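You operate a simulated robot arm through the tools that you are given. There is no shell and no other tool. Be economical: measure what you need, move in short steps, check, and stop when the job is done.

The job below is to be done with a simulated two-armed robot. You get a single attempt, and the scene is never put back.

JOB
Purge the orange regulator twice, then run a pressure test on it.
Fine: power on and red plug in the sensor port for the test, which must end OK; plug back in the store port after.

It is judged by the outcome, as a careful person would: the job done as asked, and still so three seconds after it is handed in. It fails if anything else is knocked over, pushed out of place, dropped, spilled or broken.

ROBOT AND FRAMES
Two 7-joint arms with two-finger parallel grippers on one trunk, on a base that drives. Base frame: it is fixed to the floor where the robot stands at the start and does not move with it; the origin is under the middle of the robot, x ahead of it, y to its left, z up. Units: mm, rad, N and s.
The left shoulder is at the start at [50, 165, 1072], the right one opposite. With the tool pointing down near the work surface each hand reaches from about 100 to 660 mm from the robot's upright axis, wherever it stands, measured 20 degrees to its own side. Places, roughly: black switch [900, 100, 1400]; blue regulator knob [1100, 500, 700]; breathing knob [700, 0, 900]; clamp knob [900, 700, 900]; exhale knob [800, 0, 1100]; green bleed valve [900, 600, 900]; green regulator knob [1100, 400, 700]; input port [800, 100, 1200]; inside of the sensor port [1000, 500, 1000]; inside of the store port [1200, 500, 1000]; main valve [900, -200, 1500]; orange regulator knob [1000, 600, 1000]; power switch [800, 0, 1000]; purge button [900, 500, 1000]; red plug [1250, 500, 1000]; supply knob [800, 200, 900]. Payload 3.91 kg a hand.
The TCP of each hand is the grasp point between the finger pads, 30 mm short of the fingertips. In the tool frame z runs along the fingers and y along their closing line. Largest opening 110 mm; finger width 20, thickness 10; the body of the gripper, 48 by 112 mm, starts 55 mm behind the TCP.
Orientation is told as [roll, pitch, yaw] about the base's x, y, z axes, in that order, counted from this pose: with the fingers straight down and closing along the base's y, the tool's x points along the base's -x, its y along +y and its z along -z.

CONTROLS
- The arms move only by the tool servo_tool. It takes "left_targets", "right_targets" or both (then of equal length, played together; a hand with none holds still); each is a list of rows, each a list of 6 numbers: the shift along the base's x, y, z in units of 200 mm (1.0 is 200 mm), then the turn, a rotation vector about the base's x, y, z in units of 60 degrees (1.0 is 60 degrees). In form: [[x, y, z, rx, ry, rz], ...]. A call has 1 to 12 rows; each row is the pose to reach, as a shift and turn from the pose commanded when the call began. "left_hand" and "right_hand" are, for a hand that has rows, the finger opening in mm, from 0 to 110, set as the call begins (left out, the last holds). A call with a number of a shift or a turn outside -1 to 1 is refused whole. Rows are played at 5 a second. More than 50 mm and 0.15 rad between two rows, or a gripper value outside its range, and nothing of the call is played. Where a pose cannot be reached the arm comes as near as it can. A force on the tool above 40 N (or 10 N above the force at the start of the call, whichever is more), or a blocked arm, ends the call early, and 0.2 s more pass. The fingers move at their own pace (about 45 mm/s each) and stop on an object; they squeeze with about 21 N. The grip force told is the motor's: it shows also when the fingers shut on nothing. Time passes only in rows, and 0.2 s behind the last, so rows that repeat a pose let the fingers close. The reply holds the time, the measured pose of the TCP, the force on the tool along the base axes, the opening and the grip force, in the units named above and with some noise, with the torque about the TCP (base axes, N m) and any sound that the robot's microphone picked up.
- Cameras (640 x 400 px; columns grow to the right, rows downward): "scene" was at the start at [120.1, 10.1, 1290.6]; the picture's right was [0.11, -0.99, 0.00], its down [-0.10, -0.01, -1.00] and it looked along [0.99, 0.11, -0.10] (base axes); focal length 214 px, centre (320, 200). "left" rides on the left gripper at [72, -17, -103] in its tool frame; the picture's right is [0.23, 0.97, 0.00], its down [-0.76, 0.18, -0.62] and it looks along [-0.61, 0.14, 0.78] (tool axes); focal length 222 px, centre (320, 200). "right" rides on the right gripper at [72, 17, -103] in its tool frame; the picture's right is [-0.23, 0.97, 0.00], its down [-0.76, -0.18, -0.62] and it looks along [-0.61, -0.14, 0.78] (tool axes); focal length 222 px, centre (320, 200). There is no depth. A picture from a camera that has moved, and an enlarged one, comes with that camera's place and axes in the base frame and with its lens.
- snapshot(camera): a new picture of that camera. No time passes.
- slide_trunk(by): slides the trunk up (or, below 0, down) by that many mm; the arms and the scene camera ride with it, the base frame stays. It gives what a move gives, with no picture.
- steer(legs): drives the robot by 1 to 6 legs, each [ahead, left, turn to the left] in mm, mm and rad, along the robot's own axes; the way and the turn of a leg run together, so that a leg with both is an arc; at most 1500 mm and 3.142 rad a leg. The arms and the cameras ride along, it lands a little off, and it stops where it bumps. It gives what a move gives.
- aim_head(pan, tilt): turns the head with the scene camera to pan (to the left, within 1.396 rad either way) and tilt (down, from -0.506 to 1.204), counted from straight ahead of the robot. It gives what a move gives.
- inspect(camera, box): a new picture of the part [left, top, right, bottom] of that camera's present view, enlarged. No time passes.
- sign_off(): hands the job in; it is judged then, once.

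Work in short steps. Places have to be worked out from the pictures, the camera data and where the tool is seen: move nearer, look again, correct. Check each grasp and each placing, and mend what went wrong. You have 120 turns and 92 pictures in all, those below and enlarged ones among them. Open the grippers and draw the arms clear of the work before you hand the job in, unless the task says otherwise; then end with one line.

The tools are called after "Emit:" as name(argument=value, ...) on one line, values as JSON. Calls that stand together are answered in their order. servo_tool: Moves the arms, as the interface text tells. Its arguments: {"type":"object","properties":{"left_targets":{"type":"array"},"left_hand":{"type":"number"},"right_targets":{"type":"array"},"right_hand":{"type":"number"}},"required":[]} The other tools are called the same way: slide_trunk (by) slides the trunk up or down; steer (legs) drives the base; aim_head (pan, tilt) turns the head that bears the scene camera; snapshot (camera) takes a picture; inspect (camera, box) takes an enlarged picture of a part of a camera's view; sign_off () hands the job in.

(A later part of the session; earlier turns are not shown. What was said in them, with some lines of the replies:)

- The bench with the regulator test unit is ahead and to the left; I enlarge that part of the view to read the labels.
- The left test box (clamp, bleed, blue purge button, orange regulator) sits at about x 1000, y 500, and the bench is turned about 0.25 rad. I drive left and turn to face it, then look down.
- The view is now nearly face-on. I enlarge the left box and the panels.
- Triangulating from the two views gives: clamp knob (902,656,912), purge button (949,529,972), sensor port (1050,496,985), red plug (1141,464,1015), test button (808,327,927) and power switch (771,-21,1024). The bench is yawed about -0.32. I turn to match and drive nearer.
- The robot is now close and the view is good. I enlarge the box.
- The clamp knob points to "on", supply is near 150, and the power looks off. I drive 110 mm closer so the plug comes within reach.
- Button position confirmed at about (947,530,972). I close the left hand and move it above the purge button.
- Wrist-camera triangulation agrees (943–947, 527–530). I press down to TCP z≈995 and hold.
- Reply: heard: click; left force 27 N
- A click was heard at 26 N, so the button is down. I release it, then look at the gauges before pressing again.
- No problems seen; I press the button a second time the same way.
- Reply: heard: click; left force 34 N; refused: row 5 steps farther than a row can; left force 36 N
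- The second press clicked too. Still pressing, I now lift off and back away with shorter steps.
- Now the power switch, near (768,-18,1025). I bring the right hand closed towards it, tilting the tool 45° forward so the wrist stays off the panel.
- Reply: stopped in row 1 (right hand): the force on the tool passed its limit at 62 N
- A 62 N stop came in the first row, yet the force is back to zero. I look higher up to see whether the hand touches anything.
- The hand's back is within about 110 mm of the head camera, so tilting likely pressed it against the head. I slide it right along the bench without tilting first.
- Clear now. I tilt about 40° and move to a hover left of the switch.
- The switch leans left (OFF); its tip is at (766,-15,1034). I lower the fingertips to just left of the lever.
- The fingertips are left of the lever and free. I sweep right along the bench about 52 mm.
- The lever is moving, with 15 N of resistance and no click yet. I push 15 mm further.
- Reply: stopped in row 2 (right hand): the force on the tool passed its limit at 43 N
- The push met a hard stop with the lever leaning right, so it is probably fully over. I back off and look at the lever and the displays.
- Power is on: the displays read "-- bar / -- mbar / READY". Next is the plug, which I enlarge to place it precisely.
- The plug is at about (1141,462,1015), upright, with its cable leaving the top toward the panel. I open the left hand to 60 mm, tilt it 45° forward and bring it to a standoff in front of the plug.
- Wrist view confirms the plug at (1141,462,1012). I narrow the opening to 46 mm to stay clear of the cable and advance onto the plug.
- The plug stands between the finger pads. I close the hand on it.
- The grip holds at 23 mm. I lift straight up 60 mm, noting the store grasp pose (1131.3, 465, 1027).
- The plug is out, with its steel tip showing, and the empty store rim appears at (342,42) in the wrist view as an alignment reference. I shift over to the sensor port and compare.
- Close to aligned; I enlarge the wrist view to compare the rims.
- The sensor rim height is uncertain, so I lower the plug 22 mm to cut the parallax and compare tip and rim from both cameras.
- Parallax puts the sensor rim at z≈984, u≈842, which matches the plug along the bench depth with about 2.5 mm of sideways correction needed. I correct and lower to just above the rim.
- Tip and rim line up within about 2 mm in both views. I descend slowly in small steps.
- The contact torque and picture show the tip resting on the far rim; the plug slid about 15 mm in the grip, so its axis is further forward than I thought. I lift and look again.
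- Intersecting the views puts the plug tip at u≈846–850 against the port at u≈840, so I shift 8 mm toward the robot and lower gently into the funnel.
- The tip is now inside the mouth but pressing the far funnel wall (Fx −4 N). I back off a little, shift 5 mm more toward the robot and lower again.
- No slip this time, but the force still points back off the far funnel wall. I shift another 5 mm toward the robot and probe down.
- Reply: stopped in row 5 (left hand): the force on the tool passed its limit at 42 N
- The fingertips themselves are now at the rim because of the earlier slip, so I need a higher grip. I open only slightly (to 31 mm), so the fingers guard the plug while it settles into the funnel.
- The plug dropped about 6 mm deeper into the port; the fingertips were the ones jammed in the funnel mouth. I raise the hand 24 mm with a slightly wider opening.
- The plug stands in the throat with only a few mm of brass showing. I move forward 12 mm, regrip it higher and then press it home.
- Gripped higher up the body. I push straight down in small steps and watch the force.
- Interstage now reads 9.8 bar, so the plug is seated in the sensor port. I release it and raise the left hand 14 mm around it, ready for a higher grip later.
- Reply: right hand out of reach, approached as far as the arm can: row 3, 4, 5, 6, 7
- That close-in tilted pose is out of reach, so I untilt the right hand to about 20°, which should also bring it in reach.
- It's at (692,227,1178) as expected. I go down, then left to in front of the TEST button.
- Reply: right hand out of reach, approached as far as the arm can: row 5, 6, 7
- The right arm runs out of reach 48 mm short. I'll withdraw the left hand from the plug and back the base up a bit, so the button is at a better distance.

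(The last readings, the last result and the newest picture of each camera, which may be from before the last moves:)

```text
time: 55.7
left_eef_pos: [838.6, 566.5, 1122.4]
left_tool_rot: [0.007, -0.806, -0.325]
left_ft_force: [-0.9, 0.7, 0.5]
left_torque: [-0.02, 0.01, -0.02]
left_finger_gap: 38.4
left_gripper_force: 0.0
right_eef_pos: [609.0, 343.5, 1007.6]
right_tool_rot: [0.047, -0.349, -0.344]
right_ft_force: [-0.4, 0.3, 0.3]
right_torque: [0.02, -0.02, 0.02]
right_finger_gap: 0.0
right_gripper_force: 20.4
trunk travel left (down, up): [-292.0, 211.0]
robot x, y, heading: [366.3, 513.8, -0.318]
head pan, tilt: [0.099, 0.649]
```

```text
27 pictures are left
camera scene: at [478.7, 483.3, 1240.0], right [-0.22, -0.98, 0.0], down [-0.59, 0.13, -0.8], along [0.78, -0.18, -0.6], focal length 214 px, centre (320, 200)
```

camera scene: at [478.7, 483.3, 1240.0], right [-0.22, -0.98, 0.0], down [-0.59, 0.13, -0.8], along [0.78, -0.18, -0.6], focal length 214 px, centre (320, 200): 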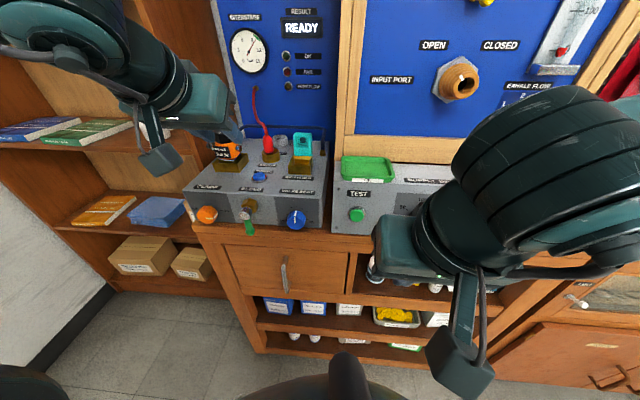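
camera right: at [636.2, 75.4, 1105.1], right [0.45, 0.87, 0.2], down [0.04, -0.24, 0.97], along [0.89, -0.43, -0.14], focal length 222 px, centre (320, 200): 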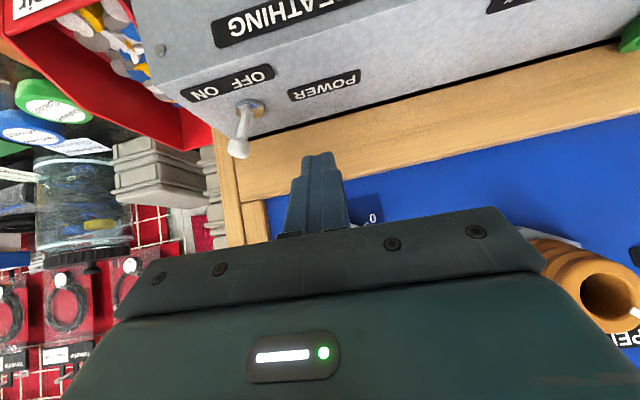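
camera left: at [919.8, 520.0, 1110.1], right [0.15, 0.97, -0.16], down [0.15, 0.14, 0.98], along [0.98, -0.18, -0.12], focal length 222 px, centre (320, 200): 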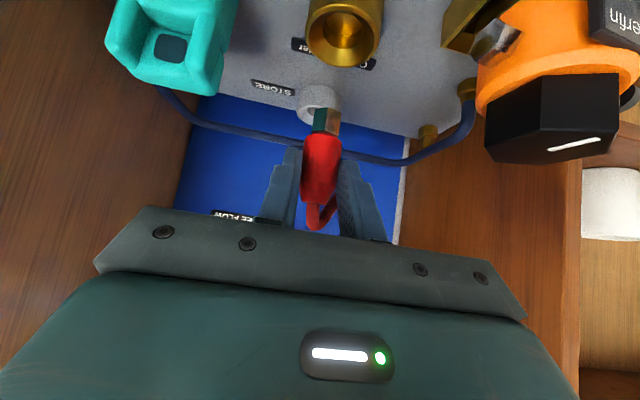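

Plug stands fine in the sensor port, and the TEST button is confirmed at (808,327,929). I move the right fingertips to just in front of it.

Emit:
servo_tool(right_targets=[[0.16, 0.05, 0, 0, 0, 0], [0.3, 0.1, 0, 0, 0, 0], [0.45, 0.08, -0.05, 0, 0, 0], [0.6, 0.04, -0.15, 0, 0, 0], [0.74, 0.0, -0.22, 0, 0, 0], [0.8, -0.018, -0.265, 0, 0, 0], [0.8, -0.018, -0.265, 0, 0, 0]])

Emit:
inspect(camera="scene", box=[300, 150, 460, 250])

Emit:
snapshot(camera="right")

```text
time: 57.3
left_eef_pos: [840.6, 566.5, 1121.0]
left_tool_rot: [0.007, -0.808, -0.328]
left_ft_force: [0.2, -0.2, -1.1]
left_torque: [0.03, 0.02, -0.02]
left_finger_gap: 38.0
left_gripper_force: 0.1
right_eef_pos: [743.1, 299.3, 963.6]
right_tool_rot: [0.049, -0.348, -0.346]
right_ft_force: [0.2, -0.3, 0.4]
right_torque: [0.0, 0.02, 0.02]
right_finger_gap: 0.0
right_gripper_force: 21.5
right hand out of reach, approached as far as the arm can: row 1, 2, 3, 4, 5, 6, 7
trunk travel left (down, up): [-292.0, 211.0]
robot x, y, heading: [371.2, 512.7, -0.324]
head pan, tilt: [0.099, 0.649]
```

```text
4.00 times, centred on (380, 200) of scene
camera zoom: at [479.7, 482.9, 1239.8], right [-0.22, -0.98, 0.0], down [-0.59, 0.13, -0.8], along [0.78, -0.18, -0.6], focal length 858 px, centre (80, 200)
```

zoom: 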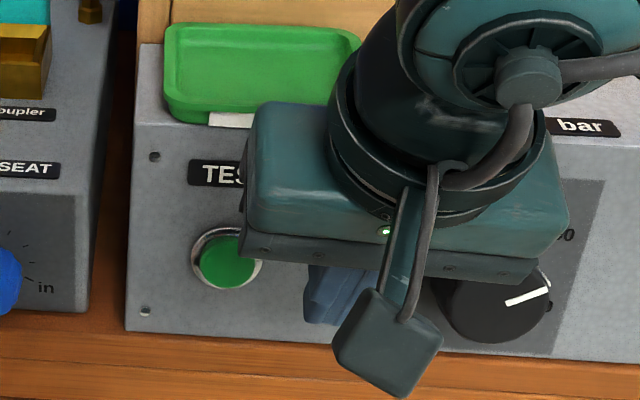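

```text
25 pictures are left
camera right: at [649.2, 346.9, 1037.0], right [0.51, 0.85, 0.12], down [0.41, -0.36, 0.84], along [0.76, -0.38, -0.53], focal length 222 px, centre (320, 200)
```

right: 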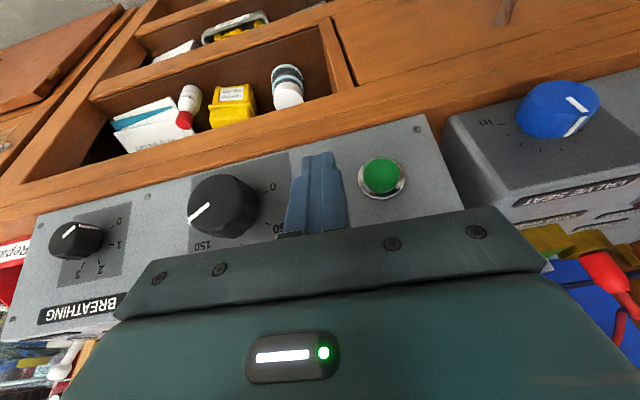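

The right arm's leftward reach is the limit, so I shift the whole base left 50 mm, which carries the fingertip in front of the button.

Emit:
steer(legs=[[0, 50, 0]])

Emit:
snapshot(camera="right")

```text
time: 58.4
left_eef_pos: [856.2, 614.0, 1121.3]
left_tool_rot: [0.005, -0.808, -0.323]
left_ft_force: [-0.5, 0.5, -0.7]
left_torque: [0.0, 0.02, 0.0]
left_finger_gap: 38.0
left_gripper_force: 0.0
right_eef_pos: [757.1, 347.1, 965.1]
right_tool_rot: [0.046, -0.349, -0.345]
right_ft_force: [-0.3, -0.1, 0.1]
right_torque: [0.0, -0.03, 0.01]
right_finger_gap: 0.0
right_gripper_force: 21.1
trunk travel left (down, up): [-292.0, 211.0]
robot x, y, heading: [380.9, 558.5, -0.318]
head pan, tilt: [0.099, 0.649]
```

```text
24 pictures are left
camera right: at [664.6, 395.0, 1037.4], right [0.51, 0.85, 0.12], down [0.41, -0.36, 0.84], along [0.76, -0.38, -0.53], focal length 222 px, centre (320, 200)
```

right: 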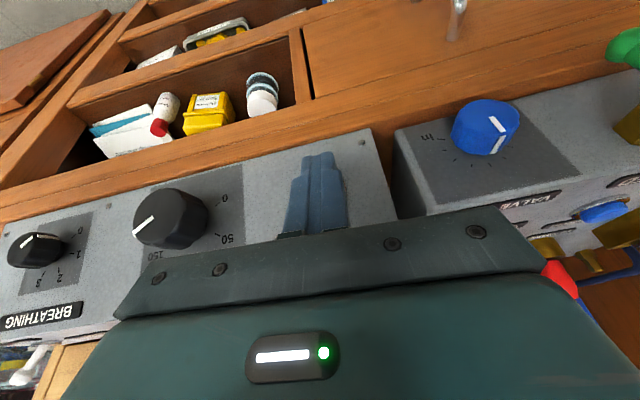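

The fingertip is now directly in front of the button (within 3 mm sideways). I lower 11 mm and press forward gradually.

Emit:
servo_tool(right_targets=[[-0.004, -0.014, -0.055, 0, 0, 0], [0.09, -0.045, -0.055, 0, 0, 0], [0.14, -0.061, -0.055, 0, 0, 0], [0.17, -0.071, -0.055, 0, 0, 0], [0.195, -0.08, -0.055, 0, 0, 0], [0.195, -0.08, -0.055, 0, 0, 0]])

Emit:
snapshot(camera="scene")

```text
time: 59.8
left_eef_pos: [855.6, 614.4, 1121.6]
left_tool_rot: [0.006, -0.807, -0.326]
left_ft_force: [-0.9, 0.2, -0.3]
left_torque: [0.02, 0.0, 0.0]
left_finger_gap: 38.1
left_gripper_force: 0.1
right_eef_pos: [790.2, 325.8, 956.1]
right_tool_rot: [0.049, -0.347, -0.344]
right_ft_force: [-5.1, 4.0, -0.2]
right_torque: [0.09, 0.16, 0.03]
right_finger_gap: 0.1
right_gripper_force: 21.5
right hand out of reach, approached as far as the arm can: row 2, 3, 4, 5, 6
trunk travel left (down, up): [-292.0, 211.0]
robot x, y, heading: [383.8, 559.0, -0.318]
head pan, tilt: [0.099, 0.649]
heard: click
```

```text
23 pictures are left
camera scene: at [494.6, 530.9, 1240.0], right [-0.22, -0.98, 0.0], down [-0.59, 0.13, -0.8], along [0.78, -0.18, -0.6], focal length 214 px, centre (320, 200)
```

scene: 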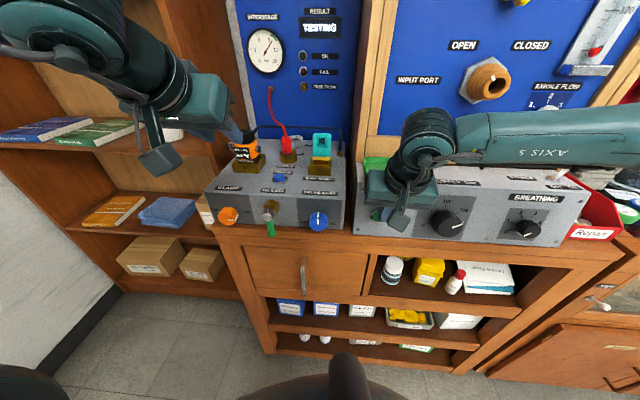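

A click was heard and the display shows "TESTING". I back the right hand off and wait for the result.

Emit:
servo_tool(right_targets=[[-0.1, 0.033, 0, 0, 0, 0], [-0.25, 0.08, 0.02, 0, 0, 0], [-0.25, 0.08, 0.02, 0, 0, 0], [-0.25, 0.08, 0.02, 0, 0, 0], [-0.25, 0.08, 0.02, 0, 0, 0], [-0.25, 0.08, 0.02, 0, 0, 0], [-0.25, 0.08, 0.02, 0, 0, 0], [-0.25, 0.08, 0.02, 0, 0, 0], [-0.25, 0.08, 0.02, 0, 0, 0], [-0.25, 0.08, 0.02, 0, 0, 0], [-0.25, 0.08, 0.02, 0, 0, 0], [-0.25, 0.08, 0.02, 0, 0, 0]])

Emit:
aim_head(pan=0.1, tilt=0.4)

Emit:
snapshot(camera="scene")

```text
time: 62.4
left_eef_pos: [854.8, 614.4, 1121.3]
left_tool_rot: [0.006, -0.807, -0.327]
left_ft_force: [0.0, 0.1, -0.1]
left_torque: [-0.03, -0.03, -0.02]
left_finger_gap: 37.9
left_gripper_force: 0.1
right_eef_pos: [740.7, 340.1, 960.7]
right_tool_rot: [0.047, -0.35, -0.344]
right_ft_force: [0.7, -0.6, -0.4]
right_torque: [-0.02, 0.03, 0.02]
right_finger_gap: 0.0
right_gripper_force: 21.1
trunk travel left (down, up): [-292.0, 211.0]
robot x, y, heading: [385.1, 563.6, -0.319]
head pan, tilt: [0.099, 0.649]
```

```text
time: 63.2
left_eef_pos: [855.5, 613.9, 1122.8]
left_tool_rot: [0.005, -0.807, -0.327]
left_ft_force: [0.2, -0.1, 0.3]
left_torque: [0.03, 0.02, -0.01]
left_finger_gap: 37.9
left_gripper_force: 0.1
right_eef_pos: [741.9, 339.8, 958.7]
right_tool_rot: [0.048, -0.351, -0.344]
right_ft_force: [0.7, 0.8, -0.8]
right_torque: [0.03, -0.02, 0.01]
right_finger_gap: 0.2
right_gripper_force: 21.0
trunk travel left (down, up): [-292.0, 211.0]
robot x, y, heading: [383.6, 559.0, -0.32]
head pan, tilt: [0.099, 0.4]
```

```text
22 pictures are left
camera scene: at [500.9, 529.2, 1262.3], right [-0.22, -0.98, 0.0], down [-0.38, 0.09, -0.92], along [0.9, -0.2, -0.39], focal length 214 px, centre (320, 200)
```

scene: 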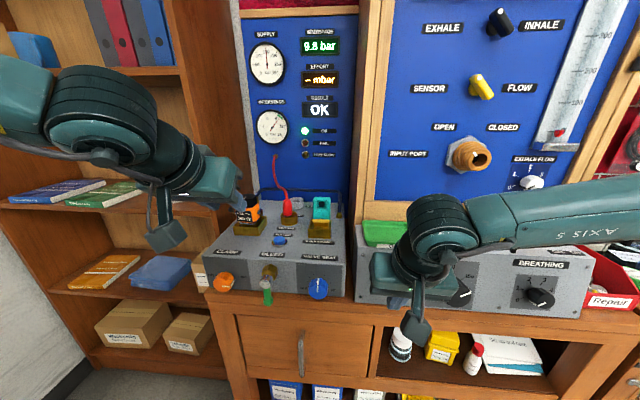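

The test ended with "OK" lit. Next the plug goes back to the store port; first I raise and retract the right hand so driving forward is safe.

Emit:
servo_tool(right_targets=[[-0.1, 0, 0.2, 0, 0, 0], [-0.2, 0, 0.4, 0, 0, 0], [-0.35, -0.02, 0.58, 0, 0, 0], [-0.5, -0.05, 0.75, 0, 0, 0], [-0.62, -0.08, 0.92, 0, 0, 0], [-0.69, -0.09, 1.0, 0, 0, 0], [-0.69, -0.09, 1.0, 0, 0, 0]])

Emit:
steer(legs=[[0, -50, 0], [135, 0, 0]])

```text
time: 64.8
left_eef_pos: [854.2, 614.4, 1121.2]
left_tool_rot: [0.006, -0.806, -0.327]
left_ft_force: [0.5, 0.3, 0.4]
left_torque: [0.03, 0.01, -0.01]
left_finger_gap: 37.9
left_gripper_force: 0.2
right_eef_pos: [601.8, 323.0, 1160.7]
right_tool_rot: [0.046, -0.35, -0.342]
right_ft_force: [0.7, -0.6, 1.1]
right_torque: [0.02, 0.01, -0.01]
right_finger_gap: 0.0
right_gripper_force: 21.5
trunk travel left (down, up): [-292.0, 211.0]
robot x, y, heading: [386.0, 561.9, -0.317]
head pan, tilt: [0.099, 0.4]
```

```text
time: 66.8
left_eef_pos: [968.7, 524.7, 1121.4]
left_tool_rot: [0.006, -0.806, -0.325]
left_ft_force: [1.4, 0.0, 0.8]
left_torque: [0.02, 0.03, -0.01]
left_finger_gap: 38.0
left_gripper_force: 0.1
right_eef_pos: [715.8, 231.8, 1157.7]
right_tool_rot: [0.048, -0.349, -0.343]
right_ft_force: [0.1, -0.2, 0.2]
right_torque: [0.01, 0.0, 0.03]
right_finger_gap: 0.3
right_gripper_force: 21.3
trunk travel left (down, up): [-292.0, 211.0]
robot x, y, heading: [497.2, 464.8, -0.319]
head pan, tilt: [0.099, 0.4]
```

I approach back toward the plug in the sensor port, stopping partway to look.

Emit:
servo_tool(left_targets=[[0.12, -0.038, -0.12, 0, 0, 0], [0.22, -0.07, -0.24, 0, 0, 0], [0.22, -0.07, -0.24, 0, 0, 0]], left_hand=46)

Emit:
inspect(camera="left", box=[220, 0, 460, 190])

```text
time: 67.6
left_eef_pos: [1012.0, 510.6, 1074.2]
left_tool_rot: [0.005, -0.809, -0.326]
left_ft_force: [-0.1, 0.6, -0.9]
left_torque: [0.03, -0.04, -0.01]
left_finger_gap: 45.9
left_gripper_force: 0.0
right_eef_pos: [716.9, 233.2, 1159.2]
right_tool_rot: [0.048, -0.349, -0.339]
right_ft_force: [0.2, -0.3, -0.1]
right_torque: [0.02, 0.01, 0.02]
right_finger_gap: 0.1
right_gripper_force: 20.6
trunk travel left (down, up): [-292.0, 211.0]
robot x, y, heading: [494.9, 463.7, -0.321]
head pan, tilt: [0.099, 0.4]
```

```text
2.11 times, centred on (340, 95) of left
camera zoom: at [887.6, 532.4, 1094.0], right [0.16, 0.97, -0.16], down [0.13, 0.14, 0.98], along [0.98, -0.17, -0.1], focal length 468 px, centre (278, 421)
```

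zoom: 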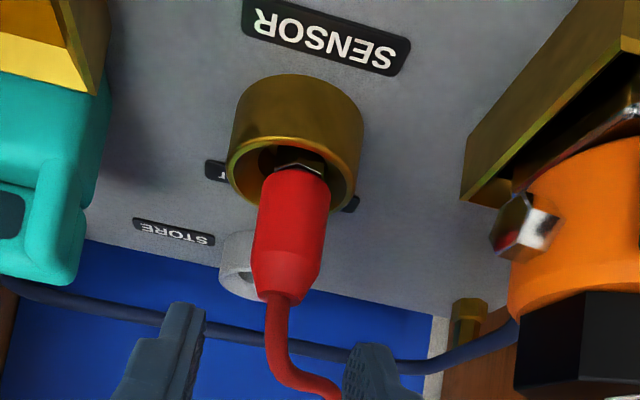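

The plug is upright and lies between the finger lines. I complete the approach and close.

Emit:
servo_tool(left_targets=[[0.05, -0.016, -0.067, 0, 0, 0], [0.1, -0.032, -0.133, 0, 0, 0], [0.15, -0.047, -0.2, 0, 0, 0], [0.15, -0.047, -0.2, 0, 0, 0]])

Emit:
servo_tool(left_targets=[[0, 0, 0, 0, 0, 0], [0, 0, 0, 0, 0, 0], [0, 0, 0, 0, 0, 0]], left_hand=0)

Emit:
inspect(camera="left", box=[220, 20, 460, 210])

```text
time: 68.6
left_eef_pos: [1039.8, 499.9, 1033.9]
left_tool_rot: [0.006, -0.808, -0.323]
left_ft_force: [-0.1, 0.1, -1.1]
left_torque: [0.02, -0.02, 0.0]
left_finger_gap: 46.2
left_gripper_force: 0.0
right_eef_pos: [716.0, 231.3, 1158.5]
right_tool_rot: [0.047, -0.349, -0.342]
right_ft_force: [0.0, -0.3, -0.2]
right_torque: [-0.01, 0.02, 0.06]
right_finger_gap: 0.4
right_gripper_force: 20.9
trunk travel left (down, up): [-292.0, 211.0]
robot x, y, heading: [497.8, 468.6, -0.32]
head pan, tilt: [0.099, 0.4]
```

```text
time: 69.4
left_eef_pos: [1041.4, 499.7, 1034.0]
left_tool_rot: [0.006, -0.806, -0.324]
left_ft_force: [-0.4, -2.0, 0.4]
left_torque: [-0.1, 0.03, -0.04]
left_finger_gap: 24.7
left_gripper_force: 21.0
right_eef_pos: [715.5, 232.2, 1159.1]
right_tool_rot: [0.046, -0.348, -0.342]
right_ft_force: [0.1, 0.1, 0.1]
right_torque: [0.01, -0.03, 0.02]
right_finger_gap: 0.0
right_gripper_force: 21.7
trunk travel left (down, up): [-292.0, 211.0]
robot x, y, heading: [495.9, 464.0, -0.318]
head pan, tilt: [0.099, 0.4]
```

```text
2.11 times, centred on (340, 115) of left
camera zoom: at [916.7, 523.1, 1053.7], right [0.16, 0.97, -0.16], down [0.13, 0.14, 0.98], along [0.98, -0.18, -0.1], focal length 468 px, centre (278, 379)
```

zoom: 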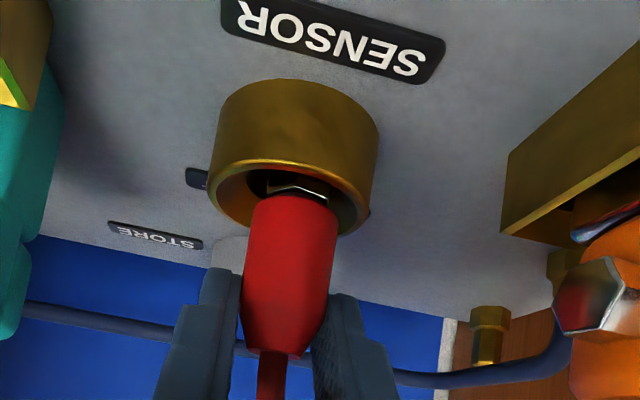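

Firm grip at 24.7 mm. I lift 50 mm straight out and move by the estimated port spacing (about 104 mm deeper along the bench).

Emit:
servo_tool(left_targets=[[0, 0, 0.05, 0, 0, 0], [0, 0, 0.15, 0, 0, 0], [0, 0, 0.25, 0, 0, 0], [0.17, -0.056, 0.25, 0, 0, 0], [0.34, -0.113, 0.25, 0, 0, 0], [0.496, -0.1645, 0.25, 0, 0, 0], [0.496, -0.1645, 0.25, 0, 0, 0]])

Emit:
inspect(camera="left", box=[220, 0, 460, 190])

Emit:
inspect(camera="scene", box=[240, 160, 330, 235])

```text
time: 71.0
left_eef_pos: [1140.1, 467.4, 1083.8]
left_tool_rot: [0.006, -0.807, -0.324]
left_ft_force: [0.0, -0.4, -1.6]
left_torque: [-0.01, -0.02, -0.01]
left_finger_gap: 24.3
left_gripper_force: 21.1
right_eef_pos: [715.0, 231.6, 1158.4]
right_tool_rot: [0.048, -0.35, -0.342]
right_ft_force: [0.8, -0.1, -0.2]
right_torque: [-0.02, -0.02, -0.03]
right_finger_gap: 0.0
right_gripper_force: 20.9
trunk travel left (down, up): [-292.0, 211.0]
robot x, y, heading: [495.2, 467.5, -0.318]
head pan, tilt: [0.099, 0.4]
```

```text
2.11 times, centred on (340, 95) of left
camera zoom: at [1016.1, 490.0, 1103.9], right [0.16, 0.97, -0.16], down [0.13, 0.14, 0.98], along [0.98, -0.17, -0.1], focal length 468 px, centre (278, 421)
```

zoom: 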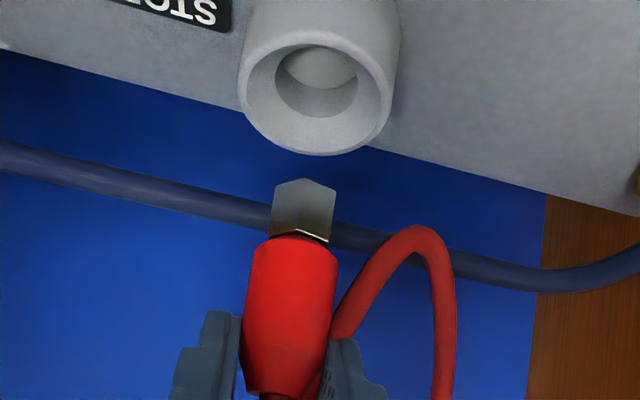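

```text
5.33 times, centred on (285, 198) of scene
camera zoom: at [613.5, 438.7, 1262.4], right [-0.22, -0.98, 0.0], down [-0.38, 0.09, -0.92], along [0.9, -0.2, -0.39], focal length 1144 px, centre (507, 213)
```

zoom: 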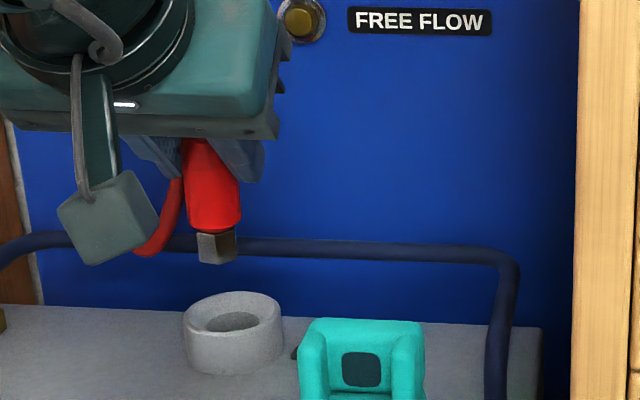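

The store rim comes out at u≈945, v≈798.7 and the tip at u≈940±4, v≈801. I shift 2 mm right, lower 25 mm and compare again.

Emit:
servo_tool(left_targets=[[-0.003, -0.01, -0.06, 0, 0, 0], [-0.003, -0.01, -0.125, 0, 0, 0], [-0.003, -0.01, -0.125, 0, 0, 0]])

Emit:
inspect(camera="left", box=[260, 20, 420, 150])

Emit:
inspect(camera="scene", box=[250, 190, 310, 240])

```text
time: 71.8
left_eef_pos: [1140.0, 464.0, 1058.7]
left_tool_rot: [0.006, -0.804, -0.325]
left_ft_force: [-0.3, 0.1, -1.4]
left_torque: [0.02, 0.0, -0.02]
left_finger_gap: 24.3
left_gripper_force: 20.9
right_eef_pos: [715.1, 232.3, 1159.5]
right_tool_rot: [0.047, -0.349, -0.342]
right_ft_force: [0.0, -0.5, 0.2]
right_torque: [-0.01, -0.01, 0.0]
right_finger_gap: 0.0
right_gripper_force: 20.8
trunk travel left (down, up): [-292.0, 211.0]
robot x, y, heading: [494.9, 469.3, -0.32]
head pan, tilt: [0.099, 0.4]
```

```text
3.08 times, centred on (340, 85) of left
camera zoom: at [1015.4, 487.1, 1078.6], right [0.16, 0.97, -0.16], down [0.13, 0.14, 0.98], along [0.98, -0.17, -0.1], focal length 684 px, centre (258, 554)
```

zoom: 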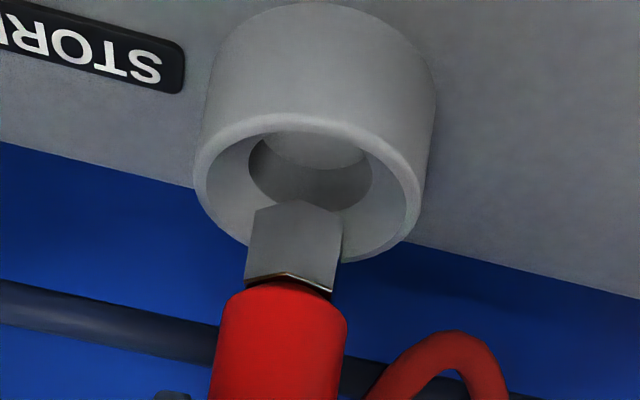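

```text
8.00 times, centred on (280, 215) of scene
camera zoom: at [613.7, 438.7, 1262.4], right [-0.22, -0.98, 0.0], down [-0.38, 0.09, -0.92], along [0.9, -0.2, -0.39], focal length 1716 px, centre (640, 80)
```

zoom: 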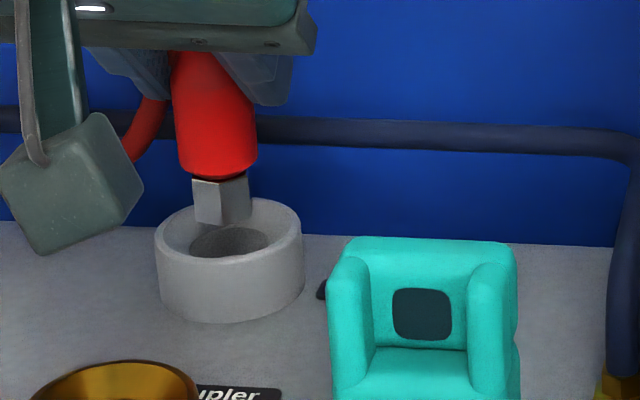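

Within a few mm of aligned; I nudge 3 mm deeper and lower slowly, watching sideways forces.

Emit:
servo_tool(left_targets=[[0.014, -0.005, -0.02, 0, 0, 0], [0.014, -0.005, -0.05, 0, 0, 0], [0.014, -0.005, -0.07, 0, 0, 0], [0.014, -0.005, -0.09, 0, 0, 0], [0.014, -0.005, -0.09, 0, 0, 0]])

Emit:
inspect(camera="left", box=[240, 40, 440, 200])

```text
time: 73.0
left_eef_pos: [1143.6, 465.0, 1040.2]
left_tool_rot: [0.006, -0.805, -0.323]
left_ft_force: [0.6, 0.1, -1.1]
left_torque: [-0.03, 0.0, -0.01]
left_finger_gap: 24.4
left_gripper_force: 21.2
right_eef_pos: [715.5, 232.7, 1158.9]
right_tool_rot: [0.047, -0.35, -0.342]
right_ft_force: [0.9, -0.5, 1.3]
right_torque: [-0.02, 0.02, -0.01]
right_finger_gap: 0.0
right_gripper_force: 21.0
trunk travel left (down, up): [-292.0, 211.0]
robot x, y, heading: [495.4, 466.7, -0.316]
head pan, tilt: [0.099, 0.4]
```

```text
2.50 times, centred on (340, 120) of left
camera zoom: at [1019.2, 486.9, 1060.3], right [0.16, 0.97, -0.16], down [0.13, 0.14, 0.98], along [0.98, -0.17, -0.1], focal length 555 px, centre (270, 400)
```

zoom: 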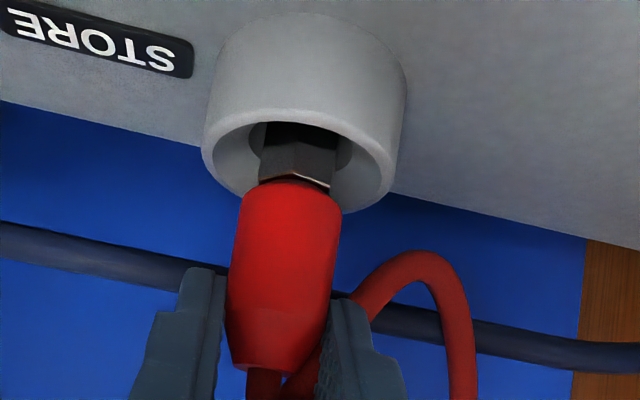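

The tip is inside the throat with no contact force at all. I continue down to the seat.

Emit:
servo_tool(left_targets=[[0, 0, -0.02, 0, 0, 0], [0, 0, -0.035, 0, 0, 0], [0, 0, -0.05, 0, 0, 0], [0, 0, -0.06, 0, 0, 0], [0, 0, -0.06, 0, 0, 0]])

Emit:
inspect(camera="left", box=[240, 40, 440, 200])

```text
time: 74.2
left_eef_pos: [1143.2, 463.9, 1032.7]
left_tool_rot: [0.004, -0.811, -0.321]
left_ft_force: [2.3, 1.8, 17.1]
left_torque: [0.07, -0.2, 0.01]
left_finger_gap: 24.9
left_gripper_force: 21.3
right_eef_pos: [714.0, 231.8, 1160.8]
right_tool_rot: [0.047, -0.351, -0.341]
right_ft_force: [0.1, -0.7, 0.5]
right_torque: [-0.01, 0.01, -0.02]
right_finger_gap: 0.0
right_gripper_force: 21.1
trunk travel left (down, up): [-292.0, 211.0]
robot x, y, heading: [493.6, 470.5, -0.313]
head pan, tilt: [0.099, 0.4]
```

```text
2.50 times, centred on (340, 120) of left
camera zoom: at [1019.4, 486.4, 1051.5], right [0.16, 0.97, -0.16], down [0.12, 0.14, 0.98], along [0.98, -0.17, -0.1], focal length 555 px, centre (270, 400)
```

zoom: 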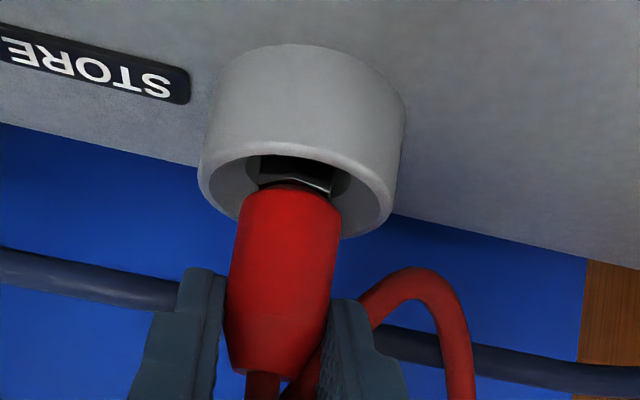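

Seated: it bottomed at 17 N at the same depth as in the sensor port. I open and withdraw the left hand.

Emit:
servo_tool(left_targets=[[0, 0, 0.02, 0, 0, 0], [0, 0, 0.02, 0, 0, 0], [-0.05, 0.017, 0.07, 0, 0, 0], [-0.17, 0.057, 0.19, 0, 0, 0], [-0.3, 0.1, 0.32, 0, 0, 0], [-0.45, 0.15, 0.42, 0, 0, 0]], left_hand=42)

Emit:
snapshot(camera="scene")

```text
time: 75.6
left_eef_pos: [1053.1, 497.2, 1113.1]
left_tool_rot: [0.006, -0.804, -0.324]
left_ft_force: [-0.3, -0.3, -1.3]
left_torque: [0.0, 0.01, 0.0]
left_finger_gap: 42.1
left_gripper_force: 0.0
right_eef_pos: [715.2, 233.0, 1159.3]
right_tool_rot: [0.046, -0.348, -0.344]
right_ft_force: [0.5, -0.5, 0.5]
right_torque: [-0.02, -0.01, -0.02]
right_finger_gap: 0.0
right_gripper_force: 20.5
trunk travel left (down, up): [-292.0, 211.0]
robot x, y, heading: [495.4, 469.5, -0.321]
head pan, tilt: [0.099, 0.4]
```

```text
13 pictures are left
camera scene: at [613.0, 438.8, 1262.5], right [-0.22, -0.98, 0.0], down [-0.38, 0.09, -0.92], along [0.9, -0.2, -0.39], focal length 214 px, centre (320, 200)
```

scene: 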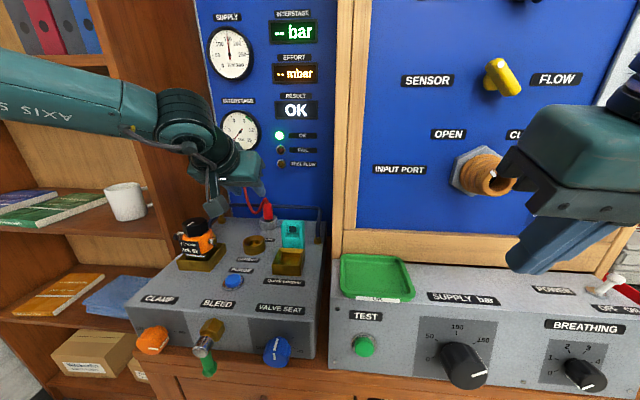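

Plug is in the store port, display shows "-- bar" and OK is lit. I draw both hands back, open them, and reverse the base a little.

Emit:
servo_tool(left_targets=[[-0.15, 0.05, 0.15, 0, 0, 0], [-0.35, 0.11, 0.25, 0, 0, 0], [-0.55, 0.18, 0.3, 0, 0, 0], [-0.75, 0.25, 0.35, 0, 0, 0], [-0.75, 0.25, 0.35, 0, 0, 0]])

Emit:
steer(legs=[[-200, 0, 0]])

Emit:
servo_tool(left_targets=[[0, 0, 0, 0, 0, 0], [0, 0, 0, 0, 0, 0], [0, 0, 0, 0, 0, 0], [0, 0, 0, 0, 0, 0]], right_targets=[[0, 0, 0, 0, 0, 0], [0, 0, 0, 0, 0, 0], [0, 0, 0, 0, 0, 0], [0, 0, 0, 0, 0, 0]], left_hand=100, right_hand=100)

Emit:
snapshot(camera="scene")

Emit:
inspect(camera="scene", box=[210, 90, 340, 250])

```text
time: 76.8
left_eef_pos: [903.2, 545.3, 1183.1]
left_tool_rot: [0.007, -0.807, -0.324]
left_ft_force: [0.2, 0.7, 0.3]
left_torque: [0.01, -0.02, -0.03]
left_finger_gap: 42.3
left_gripper_force: 0.0
right_eef_pos: [716.6, 232.3, 1158.7]
right_tool_rot: [0.047, -0.349, -0.342]
right_ft_force: [-0.3, 0.0, -1.0]
right_torque: [0.0, 0.01, -0.02]
right_finger_gap: 0.1
right_gripper_force: 20.5
trunk travel left (down, up): [-292.0, 211.0]
robot x, y, heading: [496.4, 472.0, -0.315]
head pan, tilt: [0.099, 0.4]
```

```text
time: 78.4
left_eef_pos: [712.0, 609.2, 1184.6]
left_tool_rot: [0.008, -0.805, -0.319]
left_ft_force: [-0.7, 0.0, -0.2]
left_torque: [-0.01, -0.02, -0.05]
left_finger_gap: 41.8
left_gripper_force: 0.0
right_eef_pos: [525.1, 296.3, 1159.6]
right_tool_rot: [0.047, -0.349, -0.336]
right_ft_force: [0.1, -0.3, 0.9]
right_torque: [-0.02, 0.0, -0.02]
right_finger_gap: 0.2
right_gripper_force: 21.4
trunk travel left (down, up): [-292.0, 211.0]
robot x, y, heading: [307.1, 530.3, -0.319]
head pan, tilt: [0.099, 0.4]
```

```text
time: 79.4
left_eef_pos: [712.1, 611.1, 1183.4]
left_tool_rot: [0.007, -0.805, -0.321]
left_ft_force: [0.2, 0.6, 0.2]
left_torque: [-0.02, 0.01, 0.0]
left_finger_gap: 99.9
left_gripper_force: 0.1
right_eef_pos: [526.7, 295.8, 1160.3]
right_tool_rot: [0.047, -0.349, -0.338]
right_ft_force: [0.2, -0.7, 0.3]
right_torque: [0.05, -0.02, 0.0]
right_finger_gap: 86.7
right_gripper_force: 0.0
trunk travel left (down, up): [-292.0, 211.0]
robot x, y, heading: [302.9, 531.0, -0.315]
head pan, tilt: [0.099, 0.4]
```

```text
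12 pictures are left
camera scene: at [422.9, 502.0, 1262.4], right [-0.21, -0.98, 0.0], down [-0.38, 0.08, -0.92], along [0.9, -0.2, -0.39], focal length 214 px, centre (320, 200)
```

scene: 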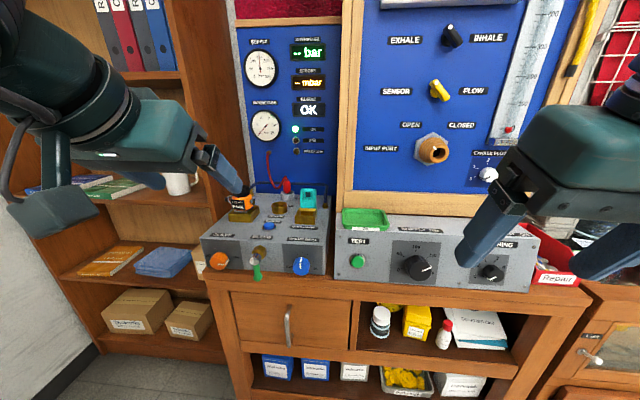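

```text
2.50 times, centred on (275, 170) of scene
camera zoom: at [422.9, 502.0, 1262.4], right [-0.21, -0.98, 0.0], down [-0.38, 0.08, -0.92], along [0.9, -0.2, -0.39], focal length 536 px, centre (432, 275)
```

zoom: 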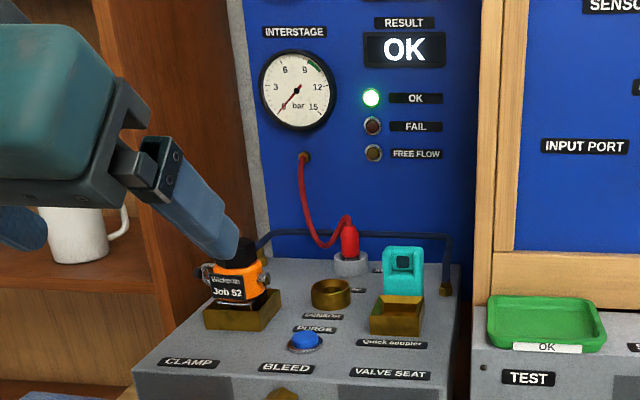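

The plug is upright in the store port, the result reads OK, both hands are open and clear, and nothing else looks disturbed. I hand the job in.

Emit:
sign_off()

```text
The job is handed in.
```

I purged the orange regulator twice and ran the pressure test with power on and the red plug in the sensor port. It ended OK at 9.8 bar, and the plug is back in the store port with power still on.
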